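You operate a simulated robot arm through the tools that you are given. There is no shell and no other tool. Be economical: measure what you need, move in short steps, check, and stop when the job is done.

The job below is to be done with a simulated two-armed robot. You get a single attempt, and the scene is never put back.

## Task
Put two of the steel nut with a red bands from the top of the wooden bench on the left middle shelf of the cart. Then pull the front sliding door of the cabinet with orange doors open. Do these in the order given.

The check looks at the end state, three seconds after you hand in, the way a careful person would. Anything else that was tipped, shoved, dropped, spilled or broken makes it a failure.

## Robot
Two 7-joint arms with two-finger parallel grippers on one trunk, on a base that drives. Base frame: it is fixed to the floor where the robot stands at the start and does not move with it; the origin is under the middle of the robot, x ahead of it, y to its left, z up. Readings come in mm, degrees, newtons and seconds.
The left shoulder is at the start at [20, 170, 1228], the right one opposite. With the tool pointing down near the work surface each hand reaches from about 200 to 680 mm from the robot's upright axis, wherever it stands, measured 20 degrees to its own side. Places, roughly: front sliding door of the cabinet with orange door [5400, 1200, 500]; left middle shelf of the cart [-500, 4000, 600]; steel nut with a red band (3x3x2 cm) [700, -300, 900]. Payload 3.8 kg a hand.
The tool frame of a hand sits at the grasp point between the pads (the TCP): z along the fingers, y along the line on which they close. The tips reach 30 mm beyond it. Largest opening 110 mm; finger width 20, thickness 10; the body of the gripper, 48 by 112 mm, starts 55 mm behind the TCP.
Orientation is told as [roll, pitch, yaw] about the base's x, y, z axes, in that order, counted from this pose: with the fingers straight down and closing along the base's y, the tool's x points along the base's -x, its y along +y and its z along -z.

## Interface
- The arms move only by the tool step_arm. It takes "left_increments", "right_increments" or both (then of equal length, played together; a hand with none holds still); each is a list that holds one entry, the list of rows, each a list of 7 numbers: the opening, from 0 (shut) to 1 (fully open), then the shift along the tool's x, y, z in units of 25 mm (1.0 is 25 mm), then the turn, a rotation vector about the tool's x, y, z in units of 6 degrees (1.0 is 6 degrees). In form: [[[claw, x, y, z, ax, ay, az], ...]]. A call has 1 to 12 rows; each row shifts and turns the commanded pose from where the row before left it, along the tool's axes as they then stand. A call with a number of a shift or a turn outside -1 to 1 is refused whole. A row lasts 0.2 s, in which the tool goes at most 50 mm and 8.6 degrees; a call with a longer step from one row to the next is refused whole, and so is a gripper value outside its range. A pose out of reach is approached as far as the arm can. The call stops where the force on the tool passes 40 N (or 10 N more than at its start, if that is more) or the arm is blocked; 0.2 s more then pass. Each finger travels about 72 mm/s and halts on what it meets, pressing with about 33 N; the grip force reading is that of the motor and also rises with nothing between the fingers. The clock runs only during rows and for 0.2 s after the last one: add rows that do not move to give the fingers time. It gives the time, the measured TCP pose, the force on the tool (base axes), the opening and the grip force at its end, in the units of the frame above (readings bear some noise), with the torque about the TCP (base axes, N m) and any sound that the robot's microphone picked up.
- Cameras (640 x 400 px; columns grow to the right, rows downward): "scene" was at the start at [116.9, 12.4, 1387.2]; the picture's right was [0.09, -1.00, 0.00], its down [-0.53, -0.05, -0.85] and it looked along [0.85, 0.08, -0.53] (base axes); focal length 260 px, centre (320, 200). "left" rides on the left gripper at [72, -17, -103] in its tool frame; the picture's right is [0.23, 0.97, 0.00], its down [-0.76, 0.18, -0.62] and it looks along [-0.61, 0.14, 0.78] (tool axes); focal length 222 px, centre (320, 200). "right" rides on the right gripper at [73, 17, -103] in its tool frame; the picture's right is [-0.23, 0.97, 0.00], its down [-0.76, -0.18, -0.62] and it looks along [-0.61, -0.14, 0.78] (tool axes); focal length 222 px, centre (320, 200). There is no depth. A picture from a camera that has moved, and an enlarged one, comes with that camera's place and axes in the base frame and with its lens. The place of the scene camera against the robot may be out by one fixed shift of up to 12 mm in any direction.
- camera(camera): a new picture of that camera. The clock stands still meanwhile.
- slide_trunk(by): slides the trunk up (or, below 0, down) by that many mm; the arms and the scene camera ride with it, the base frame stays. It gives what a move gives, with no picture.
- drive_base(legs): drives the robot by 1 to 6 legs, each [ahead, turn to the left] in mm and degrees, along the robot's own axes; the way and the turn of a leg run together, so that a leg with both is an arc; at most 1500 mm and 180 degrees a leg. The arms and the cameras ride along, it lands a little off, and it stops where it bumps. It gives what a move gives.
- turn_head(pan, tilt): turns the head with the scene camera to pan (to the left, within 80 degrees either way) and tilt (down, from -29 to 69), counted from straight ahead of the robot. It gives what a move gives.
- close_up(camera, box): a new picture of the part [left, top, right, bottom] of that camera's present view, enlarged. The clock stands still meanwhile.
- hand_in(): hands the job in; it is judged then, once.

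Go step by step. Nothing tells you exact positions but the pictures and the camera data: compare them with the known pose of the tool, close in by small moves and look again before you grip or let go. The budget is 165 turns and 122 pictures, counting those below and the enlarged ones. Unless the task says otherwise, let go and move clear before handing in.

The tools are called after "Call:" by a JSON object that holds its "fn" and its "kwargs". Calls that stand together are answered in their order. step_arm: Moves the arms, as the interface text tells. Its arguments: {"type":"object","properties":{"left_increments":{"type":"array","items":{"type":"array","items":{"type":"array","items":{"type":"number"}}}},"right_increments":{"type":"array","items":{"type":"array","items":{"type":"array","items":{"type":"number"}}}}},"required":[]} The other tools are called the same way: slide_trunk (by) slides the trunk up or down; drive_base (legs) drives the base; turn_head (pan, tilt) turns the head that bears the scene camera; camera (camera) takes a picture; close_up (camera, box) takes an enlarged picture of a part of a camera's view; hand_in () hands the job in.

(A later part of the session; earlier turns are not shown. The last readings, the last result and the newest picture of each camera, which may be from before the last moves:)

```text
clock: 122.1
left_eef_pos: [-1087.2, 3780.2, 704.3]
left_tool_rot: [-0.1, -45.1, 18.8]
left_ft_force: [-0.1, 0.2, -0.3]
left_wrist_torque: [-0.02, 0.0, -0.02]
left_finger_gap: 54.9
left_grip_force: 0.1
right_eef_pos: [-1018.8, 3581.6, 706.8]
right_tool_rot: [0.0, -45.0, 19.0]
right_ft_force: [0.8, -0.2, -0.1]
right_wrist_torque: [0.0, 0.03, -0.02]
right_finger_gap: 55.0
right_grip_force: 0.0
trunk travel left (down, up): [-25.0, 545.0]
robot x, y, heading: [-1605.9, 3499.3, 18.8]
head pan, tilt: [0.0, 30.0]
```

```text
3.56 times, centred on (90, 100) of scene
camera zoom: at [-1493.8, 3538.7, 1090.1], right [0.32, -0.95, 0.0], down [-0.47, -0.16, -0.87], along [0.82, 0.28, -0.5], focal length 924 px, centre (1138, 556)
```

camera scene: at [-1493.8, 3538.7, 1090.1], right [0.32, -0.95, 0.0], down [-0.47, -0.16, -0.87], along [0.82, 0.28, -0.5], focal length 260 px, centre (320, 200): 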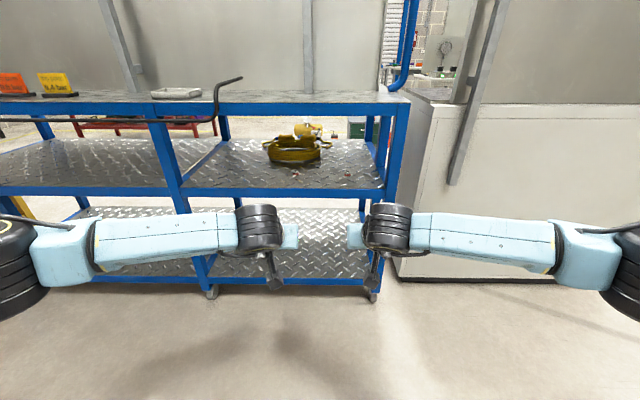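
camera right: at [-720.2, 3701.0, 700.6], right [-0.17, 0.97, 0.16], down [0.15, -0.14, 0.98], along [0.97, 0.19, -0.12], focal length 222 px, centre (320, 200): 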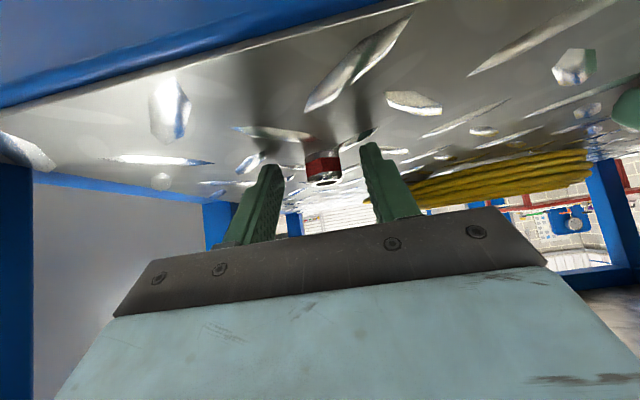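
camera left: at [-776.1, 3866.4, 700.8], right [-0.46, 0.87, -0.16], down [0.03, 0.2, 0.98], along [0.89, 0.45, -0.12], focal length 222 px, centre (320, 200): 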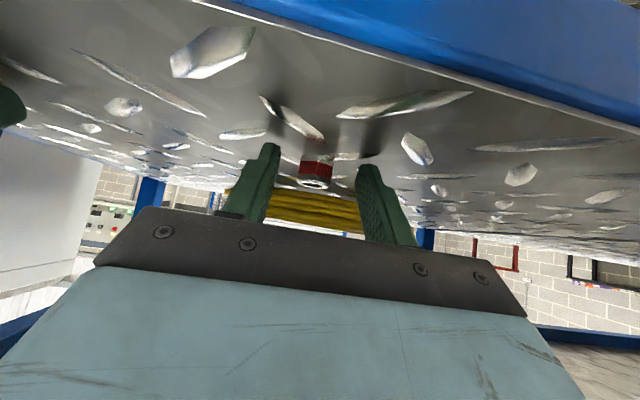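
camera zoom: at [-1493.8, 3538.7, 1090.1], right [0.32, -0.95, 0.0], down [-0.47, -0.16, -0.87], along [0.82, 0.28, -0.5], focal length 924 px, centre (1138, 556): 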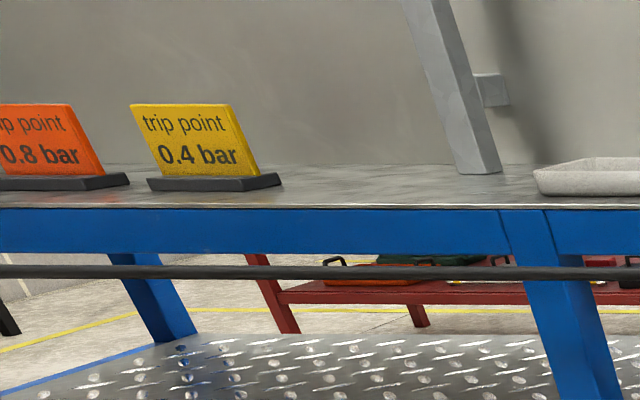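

Task part 1 is done: both nuts on the shelf. Now untilt and retract the arms, raise the trunk, and look for the way to the cabinet with orange doors at (5400, 1200).

Call:
{"fn": "step_arm", "kwargs": {"left_increments": [[[0.5, 0, 0, 0, 0, 0.94, 0], [0.5, 0, 0, 0, 0, 0.94, 0], [0.5, 0, 0, 0, 0, 0.94, 0], [0.5, 0, 0, 0, 0, 0.94, 0], [0.5, 0, 0, 0, 0, 0.94, 0], [0.5, 0, 0, 0, 0, 0.94, 0], [0.5, 0, 0, 0, 0, 0.94, 0], [0.5, 0, 0, 0, 0, 0.92, 0], [0.5, 1, 0.5, 0, 0, 0, 0], [0.5, 1, 0.5, 0, 0, 0, 0], [0.5, 1, 0.5, 0, 0, 0, 0], [0.5, 1, 0.5, 0, 0, 0, 0]]], "right_increments": [[[0.5, 0, 0, 0, 0, 0.94, 0], [0.5, 0, 0, 0, 0, 0.94, 0], [0.5, 0, 0, 0, 0, 0.94, 0], [0.5, 0, 0, 0, 0, 0.94, 0], [0.5, 0, 0, 0, 0, 0.94, 0], [0.5, 0, 0, 0, 0, 0.94, 0], [0.5, 0, 0, 0, 0, 0.94, 0], [0.5, 0, 0, 0, 0, 0.92, 0], [0.5, 1, -0.5, 0, 0, 0, 0], [0.5, 1, -0.5, 0, 0, 0, 0], [0.5, 1, -0.5, 0, 0, 0, 0], [0.5, 1, -0.5, 0, 0, 0, 0]]]}}

Call:
{"fn": "slide_trunk", "kwargs": {"by": 450}}

Call:
{"fn": "turn_head", "kwargs": {"pan": -60, "tilt": 20}}

Call:
{"fn": "camera", "kwargs": {"camera": "scene"}}

```text
clock: 124.7
left_eef_pos: [-1198.8, 3795.2, 706.4]
left_tool_rot: [0.0, -0.1, 18.8]
left_ft_force: [-0.7, 0.1, -0.7]
left_wrist_torque: [0.0, -0.01, 0.04]
left_finger_gap: 54.9
left_grip_force: 0.1
right_eef_pos: [-1098.5, 3499.8, 706.6]
right_tool_rot: [-0.1, 0.0, 19.0]
right_ft_force: [-0.1, 0.3, 0.1]
right_wrist_torque: [-0.01, 0.01, 0.02]
right_finger_gap: 55.2
right_grip_force: 0.1
trunk travel left (down, up): [-25.0, 545.0]
robot x, y, heading: [-1604.4, 3498.7, 18.8]
head pan, tilt: [0.0, 30.0]
```

```text
refused: 450 is not a number from -400 to 400
```

```text
clock: 126.0
left_eef_pos: [-1198.6, 3794.8, 705.1]
left_tool_rot: [0.0, -0.2, 18.8]
left_ft_force: [-1.1, 0.2, 0.3]
left_wrist_torque: [-0.01, -0.03, 0.01]
left_finger_gap: 54.9
left_grip_force: 0.0
right_eef_pos: [-1098.2, 3502.5, 706.9]
right_tool_rot: [-0.1, 0.0, 19.0]
right_ft_force: [-0.3, 0.1, 0.0]
right_wrist_torque: [0.04, 0.0, 0.02]
right_finger_gap: 54.9
right_grip_force: 0.2
trunk travel left (down, up): [-25.0, 545.0]
robot x, y, heading: [-1604.2, 3496.1, 18.6]
head pan, tilt: [-60.0, 20.0]
```

```text
57 pictures are left
camera scene: at [-1509.3, 3448.3, 1106.1], right [-0.66, -0.75, 0.0], down [-0.26, 0.23, -0.94], along [0.71, -0.62, -0.34], focal length 260 px, centre (320, 200)
```

scene: 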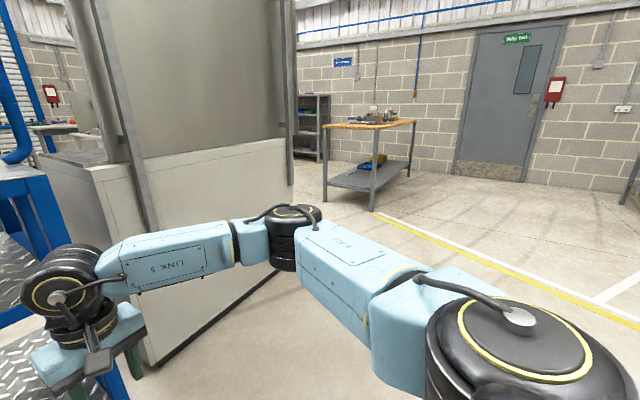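

Raise the trunk (arms above bench height) and drive to the mouth of the gap between machine and bench.

Call:
{"fn": "slide_trunk", "kwargs": {"by": 400}}

Call:
{"fn": "drive_base", "kwargs": {"legs": [[0, -78.8], [1100, 0], [1067, 0], [0, 78.2]]}}

Call:
{"fn": "turn_head", "kwargs": {"pan": 0, "tilt": 20}}

Call:
{"fn": "camera", "kwargs": {"camera": "scene"}}

```text
clock: 129.8
left_eef_pos: [-1199.1, 3797.3, 1104.2]
left_tool_rot: [0.0, 0.0, 18.9]
left_ft_force: [0.2, 0.4, 1.2]
left_wrist_torque: [0.01, 0.05, 0.0]
left_finger_gap: 55.0
left_grip_force: 0.0
right_eef_pos: [-1098.6, 3501.6, 1106.5]
right_tool_rot: [0.0, 0.1, 18.9]
right_ft_force: [0.4, 0.1, -0.2]
right_wrist_torque: [-0.01, 0.0, 0.01]
right_finger_gap: 55.0
right_grip_force: 0.0
trunk travel left (down, up): [-425.0, 145.0]
robot x, y, heading: [-1606.1, 3498.0, 18.8]
head pan, tilt: [-60.0, 20.0]
```

```text
clock: 147.1
left_eef_pos: [-113.4, 1956.1, 1105.3]
left_tool_rot: [0.0, -0.2, 18.8]
left_ft_force: [0.4, -0.3, -0.1]
left_wrist_torque: [-0.04, -0.02, -0.02]
left_finger_gap: 55.0
left_grip_force: 0.0
right_eef_pos: [-13.8, 1661.5, 1106.5]
right_tool_rot: [0.1, 0.1, 19.0]
right_ft_force: [0.9, -0.4, 0.6]
right_wrist_torque: [0.01, 0.0, 0.0]
right_finger_gap: 55.0
right_grip_force: 0.1
trunk travel left (down, up): [-425.0, 145.0]
robot x, y, heading: [-519.5, 1656.8, 18.8]
head pan, tilt: [-60.0, 20.0]
```

```text
clock: 148.4
left_eef_pos: [-113.4, 1955.4, 1105.7]
left_tool_rot: [0.0, -0.1, 18.7]
left_ft_force: [0.4, -0.5, 0.2]
left_wrist_torque: [0.0, 0.03, -0.01]
left_finger_gap: 54.9
left_grip_force: 0.0
right_eef_pos: [-14.6, 1660.6, 1106.6]
right_tool_rot: [-0.1, 0.0, 19.0]
right_ft_force: [0.6, -0.4, 0.8]
right_wrist_torque: [-0.02, 0.0, 0.0]
right_finger_gap: 54.9
right_grip_force: 0.2
trunk travel left (down, up): [-425.0, 145.0]
robot x, y, heading: [-519.5, 1659.4, 19.1]
head pan, tilt: [0.0, 20.0]
```

```text
56 pictures are left
camera scene: at [-406.3, 1699.4, 1506.1], right [0.32, -0.95, 0.0], down [-0.32, -0.11, -0.94], along [0.89, 0.3, -0.34], focal length 260 px, centre (320, 200)
```

scene: 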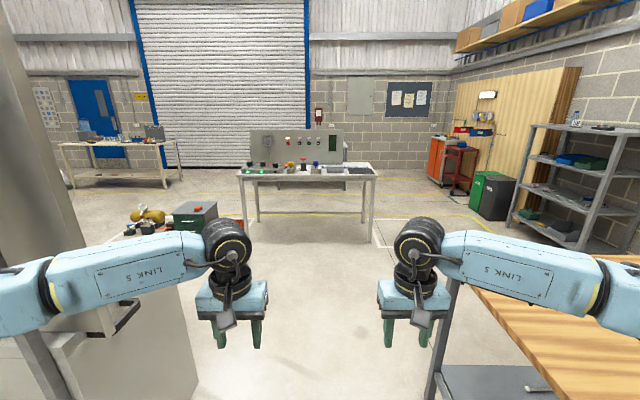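

The orange cabinet is visible at (440,160), beyond the console table. Zoom in.

Call:
{"fn": "close_up", "kwargs": {"camera": "scene", "box": [390, 100, 550, 220]}}

```text
3.33 times, centred on (470, 160) of scene
camera zoom: at [-406.3, 1699.4, 1506.1], right [0.32, -0.95, 0.0], down [-0.32, -0.11, -0.94], along [0.89, 0.3, -0.34], focal length 866 px, centre (-180, 333)
```

zoom: 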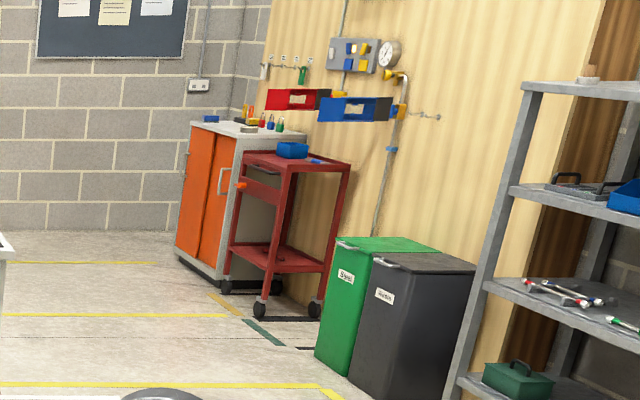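

Path: through the gap (biased to the bench side), then right, then along the wall to the cabinet front.

Call:
{"fn": "drive_base", "kwargs": {"legs": [[450, -8], [450, 7], [980, 0], [0, -90], [1440, 0], [0, 90]]}}

Call:
{"fn": "camera", "kwargs": {"camera": "scene"}}

```text
clock: 172.5
left_eef_pos: [2133.0, 1080.7, 1105.3]
left_tool_rot: [0.1, -0.1, 16.3]
left_ft_force: [-0.1, 0.5, 0.4]
left_wrist_torque: [0.0, 0.0, 0.01]
left_finger_gap: 54.3
left_grip_force: 0.2
right_eef_pos: [2220.6, 782.4, 1106.8]
right_tool_rot: [0.1, -0.1, 16.6]
right_ft_force: [-0.4, 0.5, -0.1]
right_wrist_torque: [0.02, 0.01, -0.01]
right_finger_gap: 55.0
right_grip_force: 0.1
trunk travel left (down, up): [-425.0, 145.0]
robot x, y, heading: [1716.5, 799.7, 16.2]
head pan, tilt: [0.0, 20.0]
```

```text
54 pictures are left
camera scene: at [1829.9, 837.4, 1506.1], right [0.28, -0.96, 0.0], down [-0.33, -0.1, -0.94], along [0.9, 0.26, -0.34], focal length 260 px, centre (320, 200)
```

scene: 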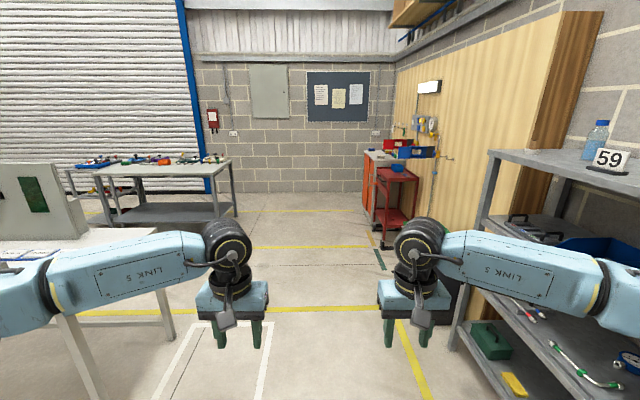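

Call:
{"fn": "drive_base", "kwargs": {"legs": [[0, 2], [1400, 0], [1400, 0]]}}

Call:
{"fn": "turn_head", "kwargs": {"pan": -35, "tilt": 35}}

Call:
{"fn": "camera", "kwargs": {"camera": "scene"}}

```text
clock: 186.4
left_eef_pos: [4783.0, 1918.5, 1105.3]
left_tool_rot: [-0.1, -0.1, 16.8]
left_ft_force: [0.6, -1.2, 0.1]
left_wrist_torque: [0.0, -0.02, 0.01]
left_finger_gap: 55.0
left_grip_force: 0.1
right_eef_pos: [4873.0, 1622.0, 1105.4]
right_tool_rot: [0.0, 0.0, 17.1]
right_ft_force: [-0.3, -0.7, -0.6]
right_wrist_torque: [0.01, 0.0, 0.01]
right_finger_gap: 55.1
right_grip_force: 0.1
trunk travel left (down, up): [-425.0, 145.0]
robot x, y, heading: [4367.0, 1637.8, 17.1]
head pan, tilt: [0.0, 20.0]
```

```text
clock: 187.4
left_eef_pos: [4783.3, 1918.2, 1104.3]
left_tool_rot: [0.1, -0.1, 16.7]
left_ft_force: [0.3, 0.0, 0.3]
left_wrist_torque: [-0.05, 0.03, -0.02]
left_finger_gap: 54.9
left_grip_force: 0.1
right_eef_pos: [4874.2, 1620.8, 1108.3]
right_tool_rot: [-0.1, 0.0, 17.1]
right_ft_force: [0.5, -0.1, -0.7]
right_wrist_torque: [-0.02, 0.01, 0.0]
right_finger_gap: 55.0
right_grip_force: 0.0
trunk travel left (down, up): [-425.0, 145.0]
robot x, y, heading: [4367.6, 1631.5, 16.9]
head pan, tilt: [-35.0, 35.0]
```

```text
53 pictures are left
camera scene: at [4476.9, 1618.4, 1482.3], right [-0.31, -0.95, 0.0], down [-0.54, 0.18, -0.82], along [0.78, -0.26, -0.57], focal length 260 px, centre (320, 200)
```

scene: 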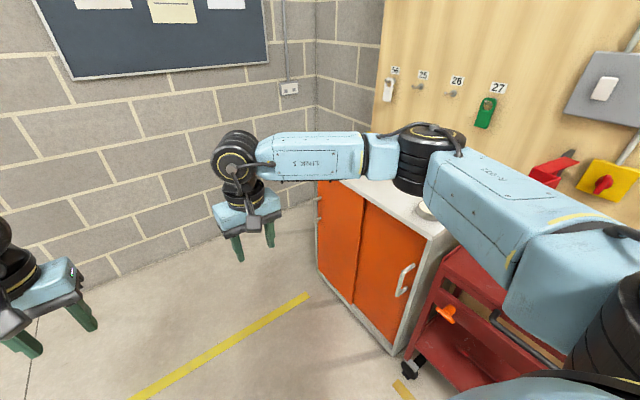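

Cabinet front spans about (5010, 992)–(5690, 1215), two orange doors with D-handles. Drive in front and face it.

Call:
{"fn": "drive_base", "kwargs": {"legs": [[775, 0], [0, -89]]}}

Call:
{"fn": "turn_head", "kwargs": {"pan": 0, "tilt": 40}}

Call:
{"fn": "camera", "kwargs": {"camera": "scene"}}

```text
clock: 195.3
left_eef_pos: [5403.2, 1451.8, 1105.9]
left_tool_rot: [0.1, 0.0, -71.5]
left_ft_force: [-0.6, -0.9, 0.0]
left_wrist_torque: [-0.01, 0.02, -0.03]
left_finger_gap: 55.4
left_grip_force: 0.0
right_eef_pos: [5109.9, 1353.0, 1106.4]
right_tool_rot: [0.0, 0.0, -71.2]
right_ft_force: [0.0, 0.1, -0.6]
right_wrist_torque: [0.03, 0.01, 0.02]
right_finger_gap: 54.6
right_grip_force: 0.0
trunk travel left (down, up): [-425.0, 145.0]
robot x, y, heading: [5112.4, 1853.9, -71.5]
head pan, tilt: [-35.0, 35.0]
```

```text
clock: 196.3
left_eef_pos: [5404.3, 1451.7, 1105.3]
left_tool_rot: [0.0, -0.2, -71.5]
left_ft_force: [-0.1, 0.2, 1.1]
left_wrist_torque: [-0.02, 0.06, 0.02]
left_finger_gap: 55.1
left_grip_force: 0.0
right_eef_pos: [5111.3, 1352.0, 1106.9]
right_tool_rot: [-0.1, 0.0, -71.2]
right_ft_force: [-0.3, -0.3, 0.6]
right_wrist_torque: [0.0, 0.02, 0.01]
right_finger_gap: 55.0
right_grip_force: 0.0
trunk travel left (down, up): [-425.0, 145.0]
robot x, y, heading: [5106.5, 1860.9, -71.3]
head pan, tilt: [0.0, 40.0]
```

```text
52 pictures are left
camera scene: at [5149.1, 1764.0, 1474.7], right [-0.95, -0.32, 0.0], down [-0.2, 0.61, -0.77], along [0.24, -0.73, -0.64], focal length 260 px, centre (320, 200)
```

scene: 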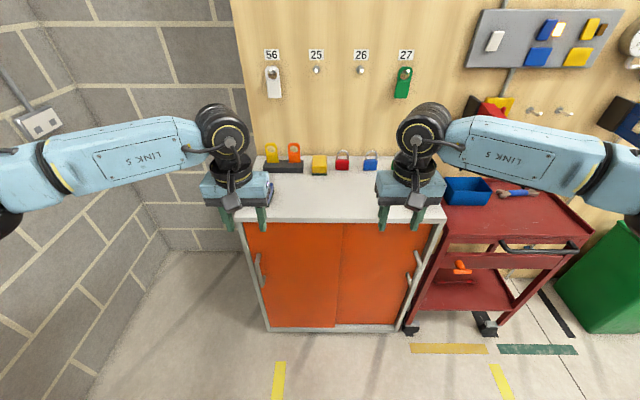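

Call:
{"fn": "close_up", "kwargs": {"camera": "scene", "box": [235, 205, 445, 340]}}

Call:
{"fn": "close_up", "kwargs": {"camera": "scene", "box": [290, 210, 390, 280]}}

Call:
{"fn": "close_up", "kwargs": {"camera": "scene", "box": [290, 280, 390, 345]}}

```text
2.96 times, centred on (340, 272) of scene
camera zoom: at [5149.1, 1764.0, 1474.7], right [-0.95, -0.32, 0.0], down [-0.2, 0.61, -0.77], along [0.24, -0.73, -0.64], focal length 770 px, centre (261, -15)
```

zoom: 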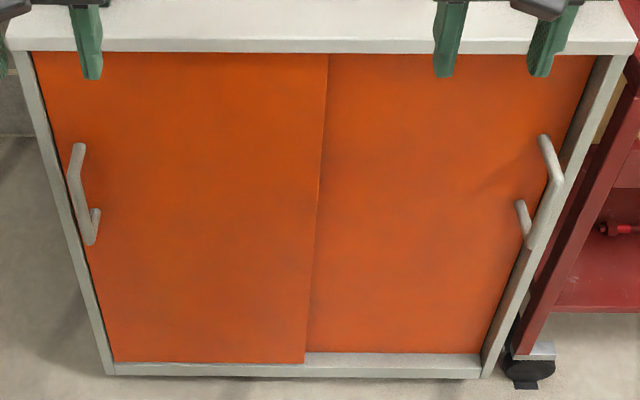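

```text
5.71 times, centred on (340, 245) of scene
camera zoom: at [5149.1, 1764.0, 1474.7], right [-0.95, -0.32, 0.0], down [-0.2, 0.61, -0.77], along [0.24, -0.73, -0.64], focal length 1484 px, centre (206, -57)
```

zoom: 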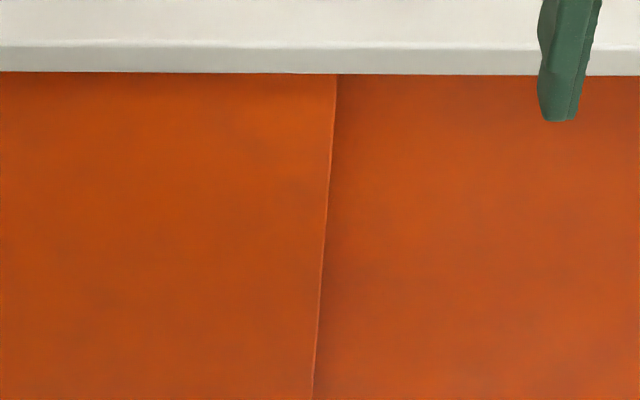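

```text
6.15 times, centred on (340, 312) of scene
camera zoom: at [5149.1, 1764.0, 1474.7], right [-0.95, -0.32, 0.0], down [-0.2, 0.61, -0.77], along [0.24, -0.73, -0.64], focal length 1598 px, centre (197, -492)
```

zoom: 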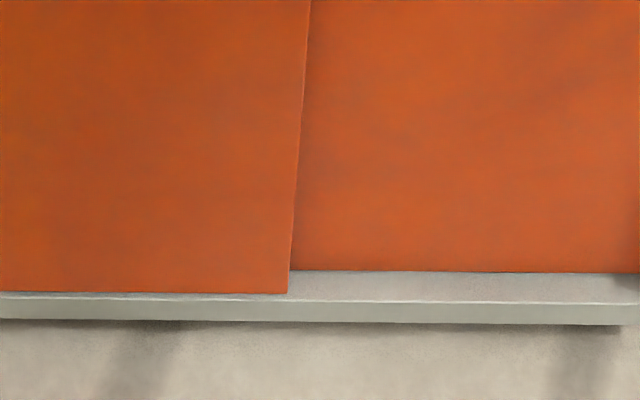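

The left door is on the front track, with its D-handle at its left edge. I'll lower the trunk, tuck the right hand back, and pitch the left hand to point forward.

Call:
{"fn": "slide_trunk", "kwargs": {"by": -350}}

Call:
{"fn": "step_arm", "kwargs": {"left_increments": [[[0.6, 0, 0, 0, 0, -1, 0], [0.6, 0, 0, 0, 0, -1, 0], [0.6, 0, 0, 0, 0, -1, 0], [0.6, 0, 0, 0, 0, -1, 0], [0.6, 0, 0, 0, 0, -1, 0], [0.6, 0, 0, 0, 0, -1, 0], [0.6, 0, 0, 0, 0, -1, 0], [0.6, 0, 0, 0, 0, -1, 0], [0.6, 0, 0, 0, 0, -1, 0], [0.6, 0, 0, 0, 0, -1, 0], [0.6, 0, 0, 0, 0, -1, 0], [0.6, 0, 0, 0, 0, -1, 0]]], "right_increments": [[[0.5, 0.7, -0.5, 0, 0, 0, 0], [0.5, 0.7, -0.5, 0, 0, 0, 0], [0.5, 0.7, -0.5, 0, 0, 0, 0], [0.5, 0.7, -0.5, 0, 0, 0, 0], [0.5, 0.7, -0.5, 0, 0, 0, 0], [0.5, 0.7, -0.5, 0, 0, 0, 0], [0.5, 0.7, -0.5, 0, 0, 0, 0], [0.5, 0.7, -0.5, 0, 0, 0, 0], [0.5, 0, 0, 0, 0, 0, 0], [0.5, 0, 0, 0, 0, 0, 0], [0.5, 0, 0, 0, 0, 0, 0], [0.5, 0, 0, 0, 0, 0, 0]]]}}

Call:
{"fn": "camera", "kwargs": {"camera": "scene"}}

Call:
{"fn": "camera", "kwargs": {"camera": "left"}}

```text
clock: 199.7
left_eef_pos: [5404.5, 1451.4, 755.0]
left_tool_rot: [0.1, -0.2, -71.5]
left_ft_force: [-0.3, 0.1, 1.0]
left_wrist_torque: [0.01, 0.02, -0.05]
left_finger_gap: 55.0
left_grip_force: 0.1
right_eef_pos: [5108.8, 1352.0, 757.2]
right_tool_rot: [0.0, 0.0, -71.2]
right_ft_force: [0.2, 0.2, 0.7]
right_wrist_torque: [0.0, -0.01, 0.03]
right_finger_gap: 54.9
right_grip_force: 0.0
trunk travel left (down, up): [-75.0, 495.0]
robot x, y, heading: [5108.8, 1860.7, -71.3]
head pan, tilt: [0.0, 40.0]
```

```text
clock: 202.3
left_eef_pos: [5366.2, 1440.3, 776.9]
left_tool_rot: [0.5, -72.2, -71.3]
left_ft_force: [-0.5, 0.9, -0.6]
left_wrist_torque: [0.0, -0.01, -0.02]
left_finger_gap: 66.4
left_grip_force: 0.0
left hand out of reach, approached as far as the arm can: row 10, 11, 12
right_eef_pos: [4969.8, 1452.8, 757.3]
right_tool_rot: [0.0, 0.1, -71.2]
right_ft_force: [-0.8, -0.7, 0.0]
right_wrist_torque: [0.01, 0.0, -0.02]
right_finger_gap: 55.2
right_grip_force: 0.0
trunk travel left (down, up): [-75.0, 495.0]
robot x, y, heading: [5107.8, 1859.6, -71.6]
head pan, tilt: [0.0, 40.0]
```

```text
48 pictures are left
camera scene: at [5149.2, 1764.0, 1124.7], right [-0.95, -0.32, 0.0], down [-0.2, 0.61, -0.77], along [0.24, -0.73, -0.64], focal length 260 px, centre (320, 200)
```

scene: 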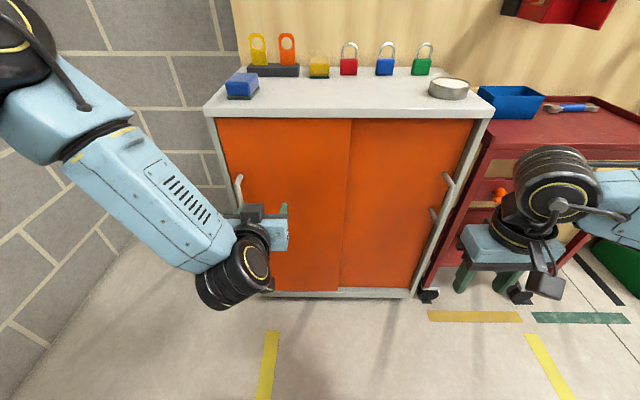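

```text
47 pictures are left
camera left: at [5310.0, 1548.6, 741.2], right [0.9, 0.38, -0.21], down [0.05, 0.39, 0.92], along [0.44, -0.83, 0.34], focal length 222 px, centre (320, 200)
```

left: 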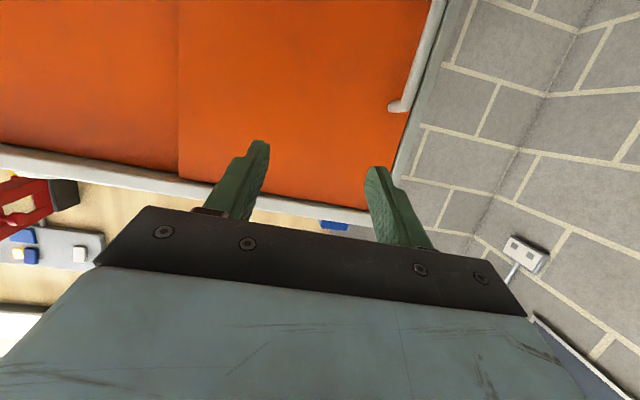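

Call:
{"fn": "close_up", "kwargs": {"camera": "scene", "box": [190, 90, 310, 300]}}

Call:
{"fn": "close_up", "kwargs": {"camera": "left", "box": [340, 0, 480, 200]}}

```text
1.90 times, centred on (250, 195) of scene
camera zoom: at [5149.2, 1764.0, 1124.7], right [-0.95, -0.32, 0.0], down [-0.2, 0.61, -0.77], along [0.24, -0.73, -0.64], focal length 495 px, centre (453, 210)
```

zoom: 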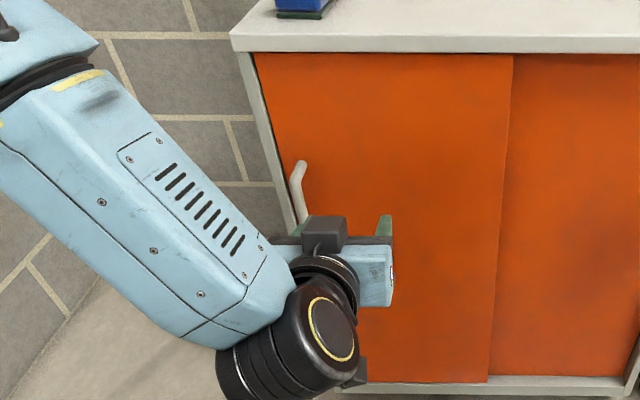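

```text
2.00 times, centred on (410, 100) of left
camera zoom: at [5310.0, 1548.6, 741.2], right [0.9, 0.38, -0.21], down [0.05, 0.39, 0.92], along [0.44, -0.83, 0.34], focal length 444 px, centre (140, 400)
```

zoom: 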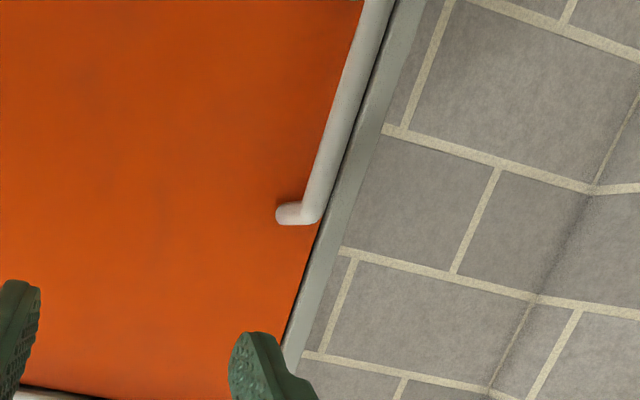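

Handle: bar at ≈673 mm ahead, 232 mm left, z 520–700, door plane at ≈718. Move the left hand sideways and down in front of it first.

Call:
{"fn": "step_arm", "kwargs": {"left_increments": [[[0.6, 0.706, 0.6, 0.334, 0, 0, 0], [0.6, 0.706, 0.6, 0.334, 0, 0, 0], [0.6, 0.706, 0.6, 0.334, 0, 0, 0], [0.6, 0.706, 0.6, 0.334, 0, 0, 0], [0.6, 0.706, 0.6, 0.334, 0, 0, 0], [0.6, 0.706, 0.6, 0.334, 0, 0, 0], [0.6, 0.706, 0.6, 0.334, 0, 0, 0], [0.6, 0.706, 0.6, 0.334, 0, 0, 0], [0.6, 0, 0, 0, 0, 0, 0]]]}}

Call:
{"fn": "camera", "kwargs": {"camera": "left"}}

Call:
{"fn": "camera", "kwargs": {"camera": "scene"}}

```text
clock: 204.3
left_eef_pos: [5338.4, 1428.3, 732.5]
left_tool_rot: [0.3, -71.9, -71.4]
left_ft_force: [0.8, 1.2, -0.7]
left_wrist_torque: [-0.01, -0.03, 0.0]
left_finger_gap: 65.9
left_grip_force: 0.1
left hand out of reach, approached as far as the arm can: row 1, 2, 3, 4, 5, 6, 7, 8
right_eef_pos: [4969.2, 1452.4, 757.8]
right_tool_rot: [0.0, 0.0, -71.2]
right_ft_force: [-1.2, -0.6, -0.3]
right_wrist_torque: [-0.02, 0.0, 0.02]
right_finger_gap: 54.9
right_grip_force: 0.0
trunk travel left (down, up): [-75.0, 495.0]
robot x, y, heading: [5111.0, 1859.2, -71.6]
head pan, tilt: [0.0, 40.0]
```

```text
44 pictures are left
camera left: at [5283.4, 1536.1, 696.5], right [0.9, 0.38, -0.21], down [0.05, 0.39, 0.92], along [0.43, -0.84, 0.33], focal length 222 px, centre (320, 200)
```

left: 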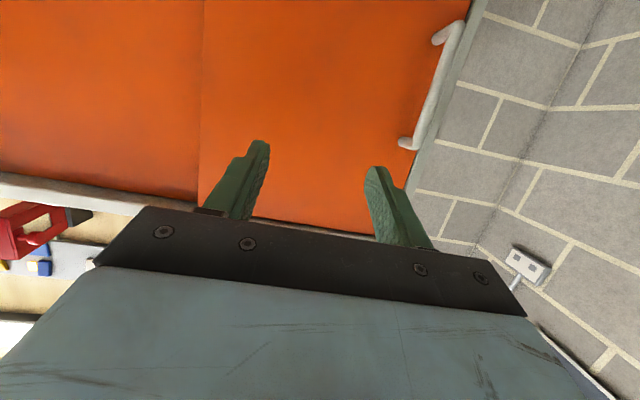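

```text
43 pictures are left
camera scene: at [5149.1, 1764.0, 1124.7], right [-0.95, -0.32, 0.0], down [-0.2, 0.61, -0.77], along [0.24, -0.73, -0.64], focal length 260 px, centre (320, 200)
```

scene: 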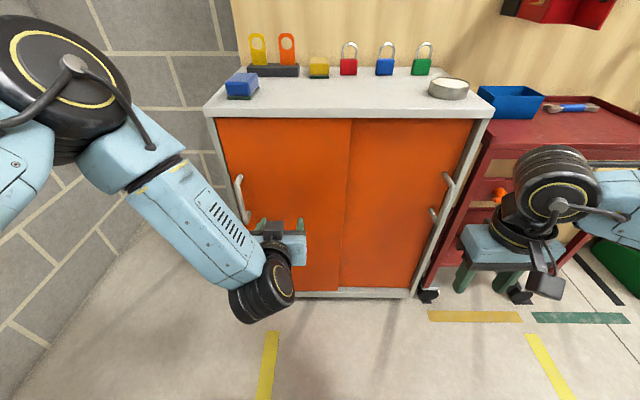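

The folded arm pose limits the reach; extending forward should help. Move forward 110 mm (staying short of the handle).

Call:
{"fn": "step_arm", "kwargs": {"left_increments": [[[0.6, -0.23, 0, 0.7, 0, 0, 0], [0.6, -0.23, 0, 0.7, 0, 0, 0], [0.6, -0.23, 0, 0.7, 0, 0, 0], [0.6, -0.23, 0, 0.7, 0, 0, 0], [0.6, -0.23, 0, 0.7, 0, 0, 0], [0.6, -0.23, 0, 0.7, 0, 0, 0], [0.6, 0, 0, 0, 0, 0, 0]]]}}

```text
clock: 205.9
left_eef_pos: [5371.7, 1322.3, 734.7]
left_tool_rot: [0.2, -71.8, -71.4]
left_ft_force: [-0.2, 0.4, -0.2]
left_wrist_torque: [-0.01, 0.0, -0.01]
left_finger_gap: 66.1
left_grip_force: 0.2
left hand out of reach, approached as far as the arm can: row 3
right_eef_pos: [4969.2, 1451.8, 756.4]
right_tool_rot: [-0.1, -0.1, -71.2]
right_ft_force: [0.3, -0.1, 0.2]
right_wrist_torque: [0.0, 0.01, -0.02]
right_finger_gap: 55.1
right_grip_force: 0.0
trunk travel left (down, up): [-75.0, 495.0]
robot x, y, heading: [5109.2, 1861.6, -71.7]
head pan, tilt: [0.0, 40.0]
```

Call:
{"fn": "step_arm", "kwargs": {"left_increments": [[[0.6, 0.546, 0.75, 0.178, 0, 0, 0], [0.6, 0.546, 0.75, 0.178, 0, 0, 0], [0.6, 0.546, 0.75, 0.178, 0, 0, 0], [0.6, 0.546, 0.75, 0.178, 0, 0, 0], [0.6, 0.546, 0.75, 0.178, 0, 0, 0], [0.6, 0.546, 0.75, 0.178, 0, 0, 0], [0.6, 0.546, 0.75, 0.178, 0, 0, 0], [0.6, 0.546, 0.75, 0.178, 0, 0, 0], [0.6, 0, 0, 0, 0, 0, 0]]]}}

Call:
{"fn": "camera", "kwargs": {"camera": "left"}}

Call:
{"fn": "camera", "kwargs": {"camera": "scene"}}

```text
clock: 207.9
left_eef_pos: [5375.2, 1317.9, 726.1]
left_tool_rot: [0.7, -71.6, -71.3]
left_ft_force: [-0.3, -0.2, -0.2]
left_wrist_torque: [-0.03, -0.04, -0.04]
left_finger_gap: 65.8
left_grip_force: 0.0
left hand out of reach, approached as far as the arm can: row 1, 2, 3, 4, 5, 6, 7, 8
right_eef_pos: [4969.5, 1452.4, 756.8]
right_tool_rot: [-0.1, 0.0, -71.2]
right_ft_force: [-0.6, 0.5, -1.4]
right_wrist_torque: [0.0, 0.02, -0.02]
right_finger_gap: 55.2
right_grip_force: 0.1
trunk travel left (down, up): [-75.0, 495.0]
robot x, y, heading: [5110.7, 1857.1, -71.6]
head pan, tilt: [0.0, 40.0]
```

```text
42 pictures are left
camera left: at [5319.9, 1424.9, 691.2], right [0.9, 0.39, -0.21], down [0.05, 0.39, 0.92], along [0.44, -0.84, 0.33], focal length 222 px, centre (320, 200)
```

left: 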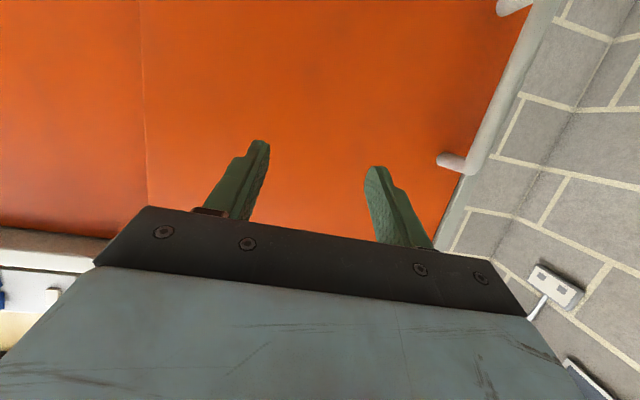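

```text
41 pictures are left
camera scene: at [5149.2, 1764.0, 1124.7], right [-0.95, -0.32, 0.0], down [-0.2, 0.61, -0.77], along [0.24, -0.73, -0.64], focal length 260 px, centre (320, 200)
```

scene: 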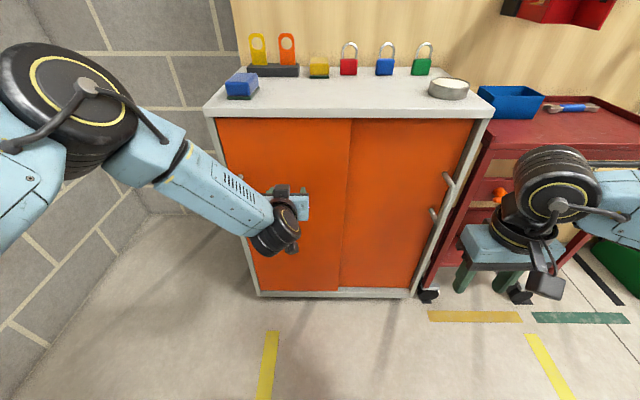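

The left arm can't point forward that far left. I'll shift the base ~160 mm left instead (backing off first) so the handle comes in line with the hand, and lower the trunk 75 mm.

Call:
{"fn": "drive_base", "kwargs": {"legs": [[-150, 0], [0, 90], [160, 0], [0, -90]]}}

Call:
{"fn": "slide_trunk", "kwargs": {"by": -75}}

Call:
{"fn": "camera", "kwargs": {"camera": "left"}}

Call:
{"fn": "camera", "kwargs": {"camera": "scene"}}

```text
clock: 218.0
left_eef_pos: [5474.5, 1509.3, 728.2]
left_tool_rot: [0.7, -71.5, -72.0]
left_ft_force: [0.3, 0.5, -0.2]
left_wrist_torque: [0.03, -0.02, -0.01]
left_finger_gap: 66.0
left_grip_force: 0.2
right_eef_pos: [5068.2, 1650.0, 756.9]
right_tool_rot: [0.0, 0.0, -71.8]
right_ft_force: [0.1, -0.6, -0.7]
right_wrist_torque: [0.01, 0.01, 0.0]
right_finger_gap: 54.9
right_grip_force: 0.1
trunk travel left (down, up): [-75.0, 495.0]
robot x, y, heading: [5214.6, 2062.0, -72.3]
head pan, tilt: [0.0, 40.0]
```

```text
clock: 219.2
left_eef_pos: [5473.8, 1509.5, 651.2]
left_tool_rot: [0.6, -71.5, -72.1]
left_ft_force: [0.6, -0.2, 0.0]
left_wrist_torque: [-0.01, 0.04, -0.01]
left_finger_gap: 65.9
left_grip_force: 0.1
right_eef_pos: [5068.5, 1650.6, 681.9]
right_tool_rot: [0.0, 0.0, -72.0]
right_ft_force: [-1.4, -0.9, -0.1]
right_wrist_torque: [-0.01, 0.03, -0.05]
right_finger_gap: 55.0
right_grip_force: 0.1
trunk travel left (down, up): [0.0, 570.0]
robot x, y, heading: [5211.6, 2059.8, -72.3]
head pan, tilt: [0.0, 40.0]
```

```text
40 pictures are left
camera left: at [5418.5, 1618.6, 616.5], right [0.9, 0.38, -0.21], down [0.05, 0.39, 0.92], along [0.43, -0.84, 0.33], focal length 222 px, centre (320, 200)
```

left: 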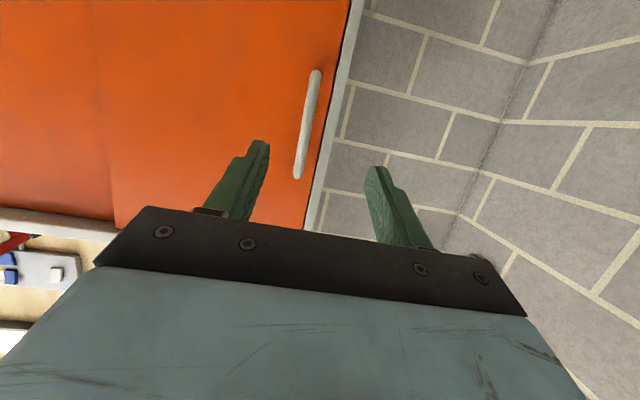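

```text
39 pictures are left
camera scene: at [5251.9, 1960.2, 1049.8], right [-0.95, -0.31, 0.0], down [-0.2, 0.61, -0.77], along [0.23, -0.73, -0.64], focal length 260 px, centre (320, 200)
```

scene: 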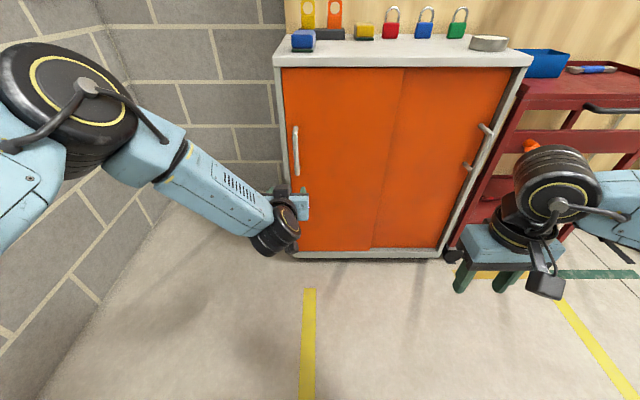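

The hand is now in line with the handle bar (≈5539, 1296), 224 mm ahead. Drive 185 mm and check.

Call:
{"fn": "drive_base", "kwargs": {"legs": [[185, 0]]}}

Call:
{"fn": "camera", "kwargs": {"camera": "left"}}

Call:
{"fn": "close_up", "kwargs": {"camera": "scene", "box": [200, 100, 360, 260]}}

```text
clock: 220.7
left_eef_pos: [5529.9, 1334.9, 650.9]
left_tool_rot: [0.7, -71.5, -72.1]
left_ft_force: [-0.5, -0.2, 0.2]
left_wrist_torque: [0.03, 0.01, -0.02]
left_finger_gap: 66.0
left_grip_force: 0.0
right_eef_pos: [5125.0, 1475.3, 682.3]
right_tool_rot: [0.0, 0.1, -72.1]
right_ft_force: [0.5, 0.2, 0.8]
right_wrist_torque: [-0.01, -0.04, 0.01]
right_finger_gap: 55.0
right_grip_force: 0.1
trunk travel left (down, up): [0.0, 570.0]
robot x, y, heading: [5270.8, 1881.0, -72.0]
head pan, tilt: [0.0, 40.0]
```

```text
38 pictures are left
camera left: at [5474.7, 1442.8, 616.2], right [0.9, 0.38, -0.21], down [0.05, 0.39, 0.92], along [0.43, -0.84, 0.33], focal length 222 px, centre (320, 200)
```

left: 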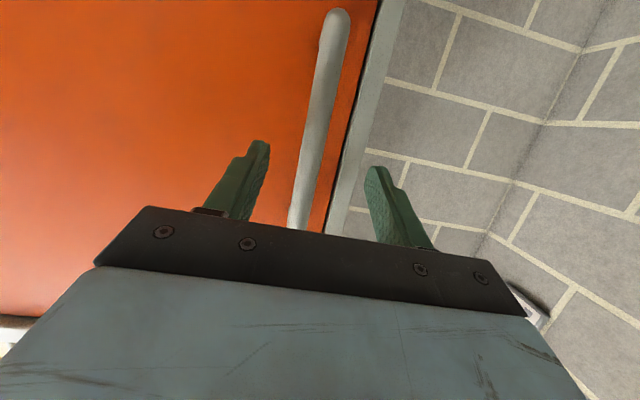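

```text
2.50 times, centred on (280, 180) of scene
camera zoom: at [5308.2, 1784.2, 1049.7], right [-0.95, -0.31, 0.0], down [-0.2, 0.61, -0.77], along [0.23, -0.73, -0.64], focal length 649 px, centre (420, 250)
```

zoom: 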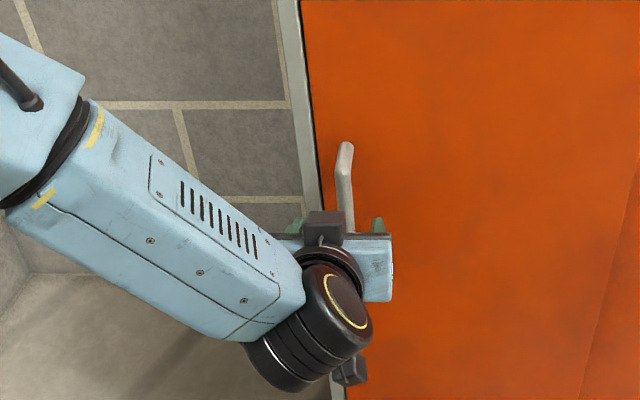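

Call:
{"fn": "drive_base", "kwargs": {"legs": [[28, 0]]}}

Call:
{"fn": "camera", "kwargs": {"camera": "left"}}

```text
clock: 221.5
left_eef_pos: [5538.5, 1307.2, 651.7]
left_tool_rot: [0.8, -71.4, -72.2]
left_ft_force: [-0.3, 0.3, 0.1]
left_wrist_torque: [0.02, 0.05, -0.02]
left_finger_gap: 65.9
left_grip_force: 0.0
right_eef_pos: [5132.2, 1448.1, 682.2]
right_tool_rot: [0.0, 0.0, -72.0]
right_ft_force: [-0.5, -0.4, -0.5]
right_wrist_torque: [0.01, -0.02, 0.01]
right_finger_gap: 54.9
right_grip_force: 0.1
trunk travel left (down, up): [0.0, 570.0]
robot x, y, heading: [5276.6, 1855.6, -72.2]
head pan, tilt: [0.0, 40.0]
```

```text
36 pictures are left
camera left: at [5483.2, 1416.0, 616.2], right [0.9, 0.38, -0.21], down [0.05, 0.39, 0.92], along [0.43, -0.84, 0.33], focal length 222 px, centre (320, 200)
```

left: 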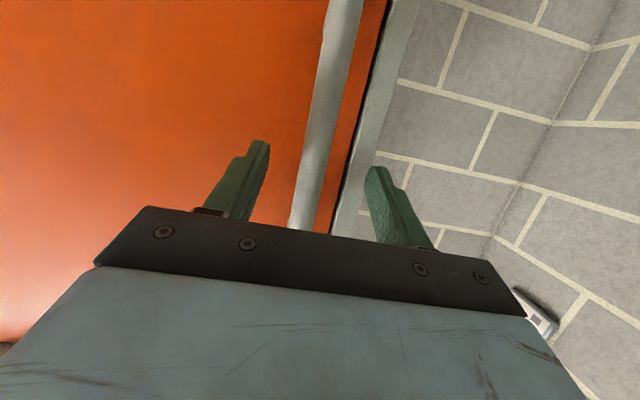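

The bar is between the fingers. Close.

Call:
{"fn": "step_arm", "kwargs": {"left_increments": [[[0.4, 0, 0, 0, 0, 0, 0], [0.2, 0, 0, 0, 0, 0, 0], [0, 0, 0, 0, 0, 0, 0], [0, 0, 0, 0, 0, 0, 0], [0, 0, 0, 0, 0, 0, 0], [0, 0, 0, 0, 0, 0, 0]]]}}

Call:
{"fn": "camera", "kwargs": {"camera": "left"}}

```text
clock: 222.9
left_eef_pos: [5531.7, 1306.8, 651.7]
left_tool_rot: [0.5, -71.4, -72.6]
left_ft_force: [-28.9, -18.0, -3.9]
left_wrist_torque: [0.16, 0.18, -0.26]
left_finger_gap: 15.7
left_grip_force: 45.2
right_eef_pos: [5132.5, 1447.2, 681.0]
right_tool_rot: [0.1, 0.0, -72.0]
right_ft_force: [0.2, -0.4, 0.6]
right_wrist_torque: [-0.03, 0.0, -0.02]
right_finger_gap: 55.1
right_grip_force: 0.1
trunk travel left (down, up): [0.0, 570.0]
robot x, y, heading: [5279.5, 1851.4, -72.5]
head pan, tilt: [0.0, 40.0]
```

```text
35 pictures are left
camera left: at [5478.7, 1415.2, 616.7], right [0.9, 0.37, -0.21], down [0.06, 0.39, 0.92], along [0.42, -0.85, 0.33], focal length 222 px, centre (320, 200)
```

left: 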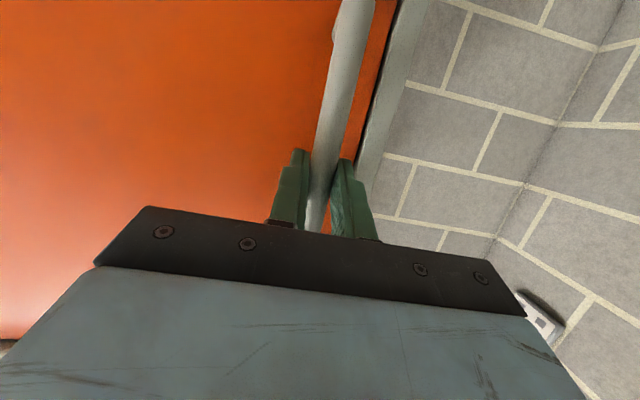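

Gripped. Start sliding the door to the right in small steps.

Call:
{"fn": "step_arm", "kwargs": {"left_increments": [[[0, 0, -0.3, 0, 0, 0, 0], [0, 0, -0.4, 0, 0, 0, 0], [0, 0, -0.4, 0, 0, 0, 0], [0, 0, -0.4, 0, 0, 0, 0], [0, 0, -0.4, 0, 0, 0, 0]]]}}

```text
clock: 224.1
left_eef_pos: [5490.1, 1291.9, 650.8]
left_tool_rot: [0.7, -71.5, -72.2]
left_ft_force: [-4.9, 11.0, 1.5]
left_wrist_torque: [-1.02, -0.03, -0.12]
left_finger_gap: 15.7
left_grip_force: 44.4
right_eef_pos: [5132.5, 1448.8, 682.4]
right_tool_rot: [0.0, 0.0, -71.9]
right_ft_force: [0.6, -0.1, 1.0]
right_wrist_torque: [-0.03, 0.05, -0.05]
right_finger_gap: 55.3
right_grip_force: 0.0
trunk travel left (down, up): [0.0, 570.0]
robot x, y, heading: [5276.1, 1855.7, -72.2]
head pan, tilt: [0.0, 40.0]
```

The door slides. Keep going and move the right hand out of the way at the same time.

Call:
{"fn": "step_arm", "kwargs": {"left_increments": [[[0, 0, -0.4, -0.03, 0, 0, 0], [0, 0, -0.4, -0.03, 0, 0, 0], [0, 0, -0.4, -0.03, 0, 0, 0], [0, 0, -0.4, -0.03, 0, 0, 0], [0, 0, -0.4, -0.02, 0, 0, 0], [0, 0, -0.4, -0.02, 0, 0, 0], [0, 0, -0.4, -0.02, 0, 0, 0], [0, 0, -0.4, -0.02, 0, 0, 0]]], "right_increments": [[[0.5, 0.5, -0.75, 0, 0, 0, 0], [0.5, 0.5, -0.75, 0, 0, 0, 0], [0.5, 0.5, -0.75, 0, 0, 0, 0], [0.5, 0.5, -0.75, 0, 0, 0, 0], [0.5, 0.5, -0.75, 0, 0, 0, 0], [0.5, 0.5, -0.75, 0, 0, 0, 0], [0.5, 0.5, -0.75, 0, 0, 0, 0], [0.5, 0.5, -0.75, 0, 0, 0, 0]]]}}

Call:
{"fn": "camera", "kwargs": {"camera": "scene"}}

```text
clock: 225.9
left_eef_pos: [5416.7, 1269.9, 652.1]
left_tool_rot: [0.5, -71.5, -72.0]
left_ft_force: [7.9, -27.6, -7.0]
left_wrist_torque: [0.14, 0.38, 0.01]
left_finger_gap: 15.5
left_grip_force: 45.2
right_eef_pos: [4959.3, 1495.6, 681.1]
right_tool_rot: [0.0, 0.3, -72.0]
right_ft_force: [0.0, -0.1, 0.3]
right_wrist_torque: [0.01, -0.02, -0.01]
right_finger_gap: 55.1
right_grip_force: 0.0
trunk travel left (down, up): [0.0, 570.0]
robot x, y, heading: [5278.1, 1853.9, -72.2]
head pan, tilt: [0.0, 40.0]
```

```text
34 pictures are left
camera scene: at [5317.3, 1755.1, 1049.5], right [-0.95, -0.3, 0.0], down [-0.2, 0.61, -0.76], along [0.23, -0.73, -0.64], focal length 260 px, centre (320, 200)
```

scene: 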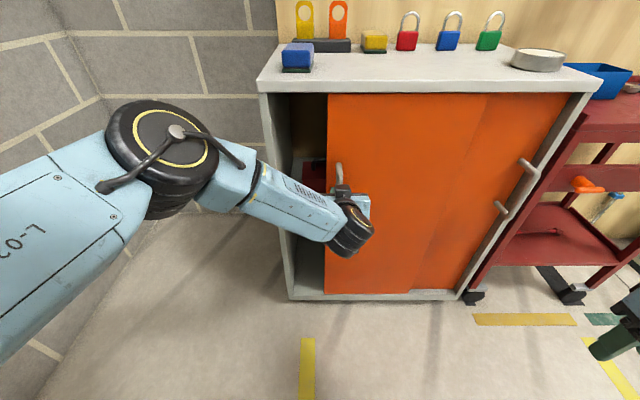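

Call:
{"fn": "step_arm", "kwargs": {"left_increments": [[[0, 0, -0.3, 0.06, 0, 0, 0], [0, 0, -0.4, 0.04, 0, 0, 0], [0, 0, -0.4, 0, 0, 0, 0], [0, 0, -0.4, 0, 0, 0, 0], [0, 0, -0.4, 0, 0, 0, 0], [0, 0, -0.4, 0, 0, 0, 0], [0, 0, -0.4, 0, 0, 0, 0]]]}}

```text
clock: 227.5
left_eef_pos: [5349.6, 1249.6, 651.4]
left_tool_rot: [0.6, -71.5, -72.2]
left_ft_force: [-3.0, 3.7, 6.1]
left_wrist_torque: [-0.57, 0.04, -0.13]
left_finger_gap: 15.7
left_grip_force: 44.9
right_eef_pos: [4960.0, 1497.0, 683.3]
right_tool_rot: [0.0, 0.0, -72.1]
right_ft_force: [0.7, 0.1, -0.6]
right_wrist_torque: [0.01, 0.03, 0.03]
right_finger_gap: 54.8
right_grip_force: 0.0
trunk travel left (down, up): [0.0, 570.0]
robot x, y, heading: [5276.1, 1856.5, -72.4]
head pan, tilt: [0.0, 40.0]
```

Call:
{"fn": "step_arm", "kwargs": {"left_increments": [[[0, 0, -0.4, 0, 0, 0, 0], [0, 0, -0.4, 0, 0, 0, 0], [0, 0, -0.4, 0, 0, 0, 0], [0, 0, -0.4, 0, 0, 0, 0], [0, 0, -0.4, 0, 0, 0, 0], [0, 0, -0.3, 0, 0, 0, 0]]]}}

Call:
{"fn": "camera", "kwargs": {"camera": "scene"}}

```text
clock: 228.9
left_eef_pos: [5313.3, 1236.0, 651.1]
left_tool_rot: [0.6, -71.4, -72.3]
left_ft_force: [-4.5, 14.1, 9.1]
left_wrist_torque: [-0.06, 0.21, -0.12]
left_finger_gap: 15.6
left_grip_force: 45.8
left hand out of reach, approached as far as the arm can: row 5, 6
right_eef_pos: [4959.0, 1497.5, 682.6]
right_tool_rot: [0.0, -0.2, -72.0]
right_ft_force: [0.2, 0.0, 0.1]
right_wrist_torque: [-0.02, -0.01, 0.03]
right_finger_gap: 55.1
right_grip_force: 0.1
trunk travel left (down, up): [0.0, 570.0]
robot x, y, heading: [5279.8, 1853.0, -72.5]
head pan, tilt: [0.0, 40.0]
```

```text
33 pictures are left
camera scene: at [5316.4, 1759.1, 1049.9], right [-0.95, -0.3, 0.0], down [-0.2, 0.61, -0.77], along [0.23, -0.73, -0.64], focal length 260 px, centre (320, 200)
```

scene: 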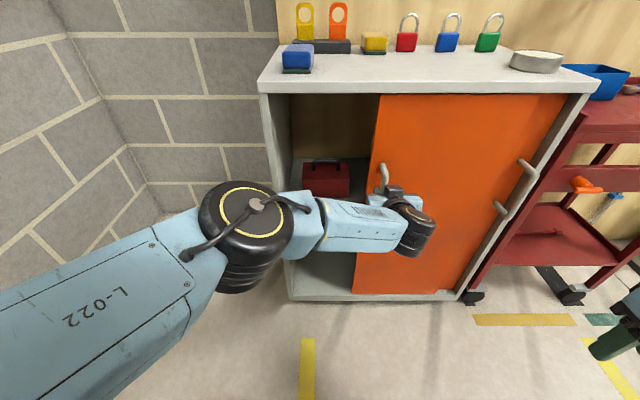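

The arm is at its limit with the door open by ~230 mm. Check how far the front door's edge is from the rear door's handle.

Call:
{"fn": "close_up", "kwargs": {"camera": "scene", "box": [400, 80, 600, 310]}}

```text
1.74 times, centred on (500, 195) of scene
camera zoom: at [5316.4, 1759.1, 1049.9], right [-0.95, -0.3, 0.0], down [-0.2, 0.61, -0.77], along [0.23, -0.73, -0.64], focal length 452 px, centre (7, 209)
```

zoom: 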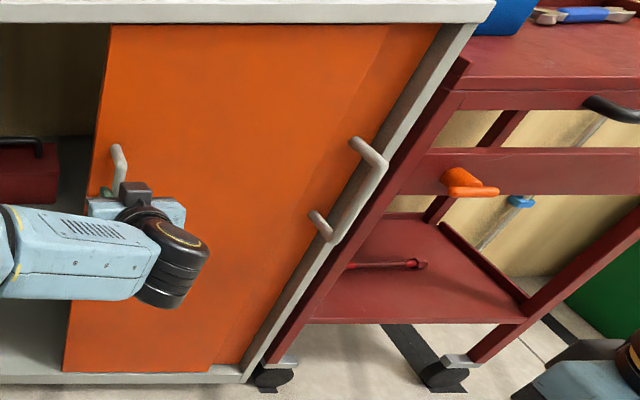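

The door is open ~90% and its edge is just short of the rear door's handle, so it is practically fully open. Release and back away.

Call:
{"fn": "step_arm", "kwargs": {"left_increments": [[[0.2, 0, 0, 0, 0, 0, 0], [0.4, 0, 0, 0, 0, 0, 0], [0.6, 0, 0, 0, 0, 0, 0], [0.6, 0, 0, 0, 0, 0, 0], [0.6, 0, 0, 0, 0, 0, 0]]]}}

Call:
{"fn": "camera", "kwargs": {"camera": "left"}}

```text
clock: 230.1
left_eef_pos: [5314.0, 1235.1, 651.1]
left_tool_rot: [0.7, -71.5, -72.0]
left_ft_force: [0.3, 0.4, -0.4]
left_wrist_torque: [-0.01, -0.02, 0.0]
left_finger_gap: 65.8
left_grip_force: 0.0
right_eef_pos: [4958.7, 1497.4, 681.5]
right_tool_rot: [0.0, 0.1, -72.0]
right_ft_force: [-0.2, -0.2, -0.2]
right_wrist_torque: [0.04, 0.0, 0.0]
right_finger_gap: 55.0
right_grip_force: 0.0
trunk travel left (down, up): [0.0, 570.0]
robot x, y, heading: [5279.9, 1856.4, -72.1]
head pan, tilt: [0.0, 40.0]
```

```text
31 pictures are left
camera left: at [5259.8, 1343.6, 616.1], right [0.9, 0.38, -0.21], down [0.05, 0.39, 0.92], along [0.43, -0.84, 0.33], focal length 222 px, centre (320, 200)
```

left: 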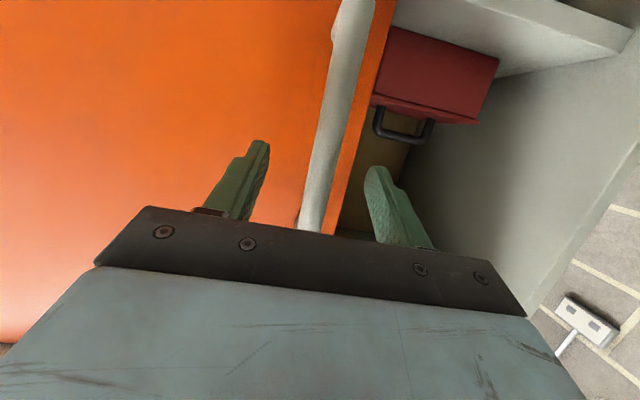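

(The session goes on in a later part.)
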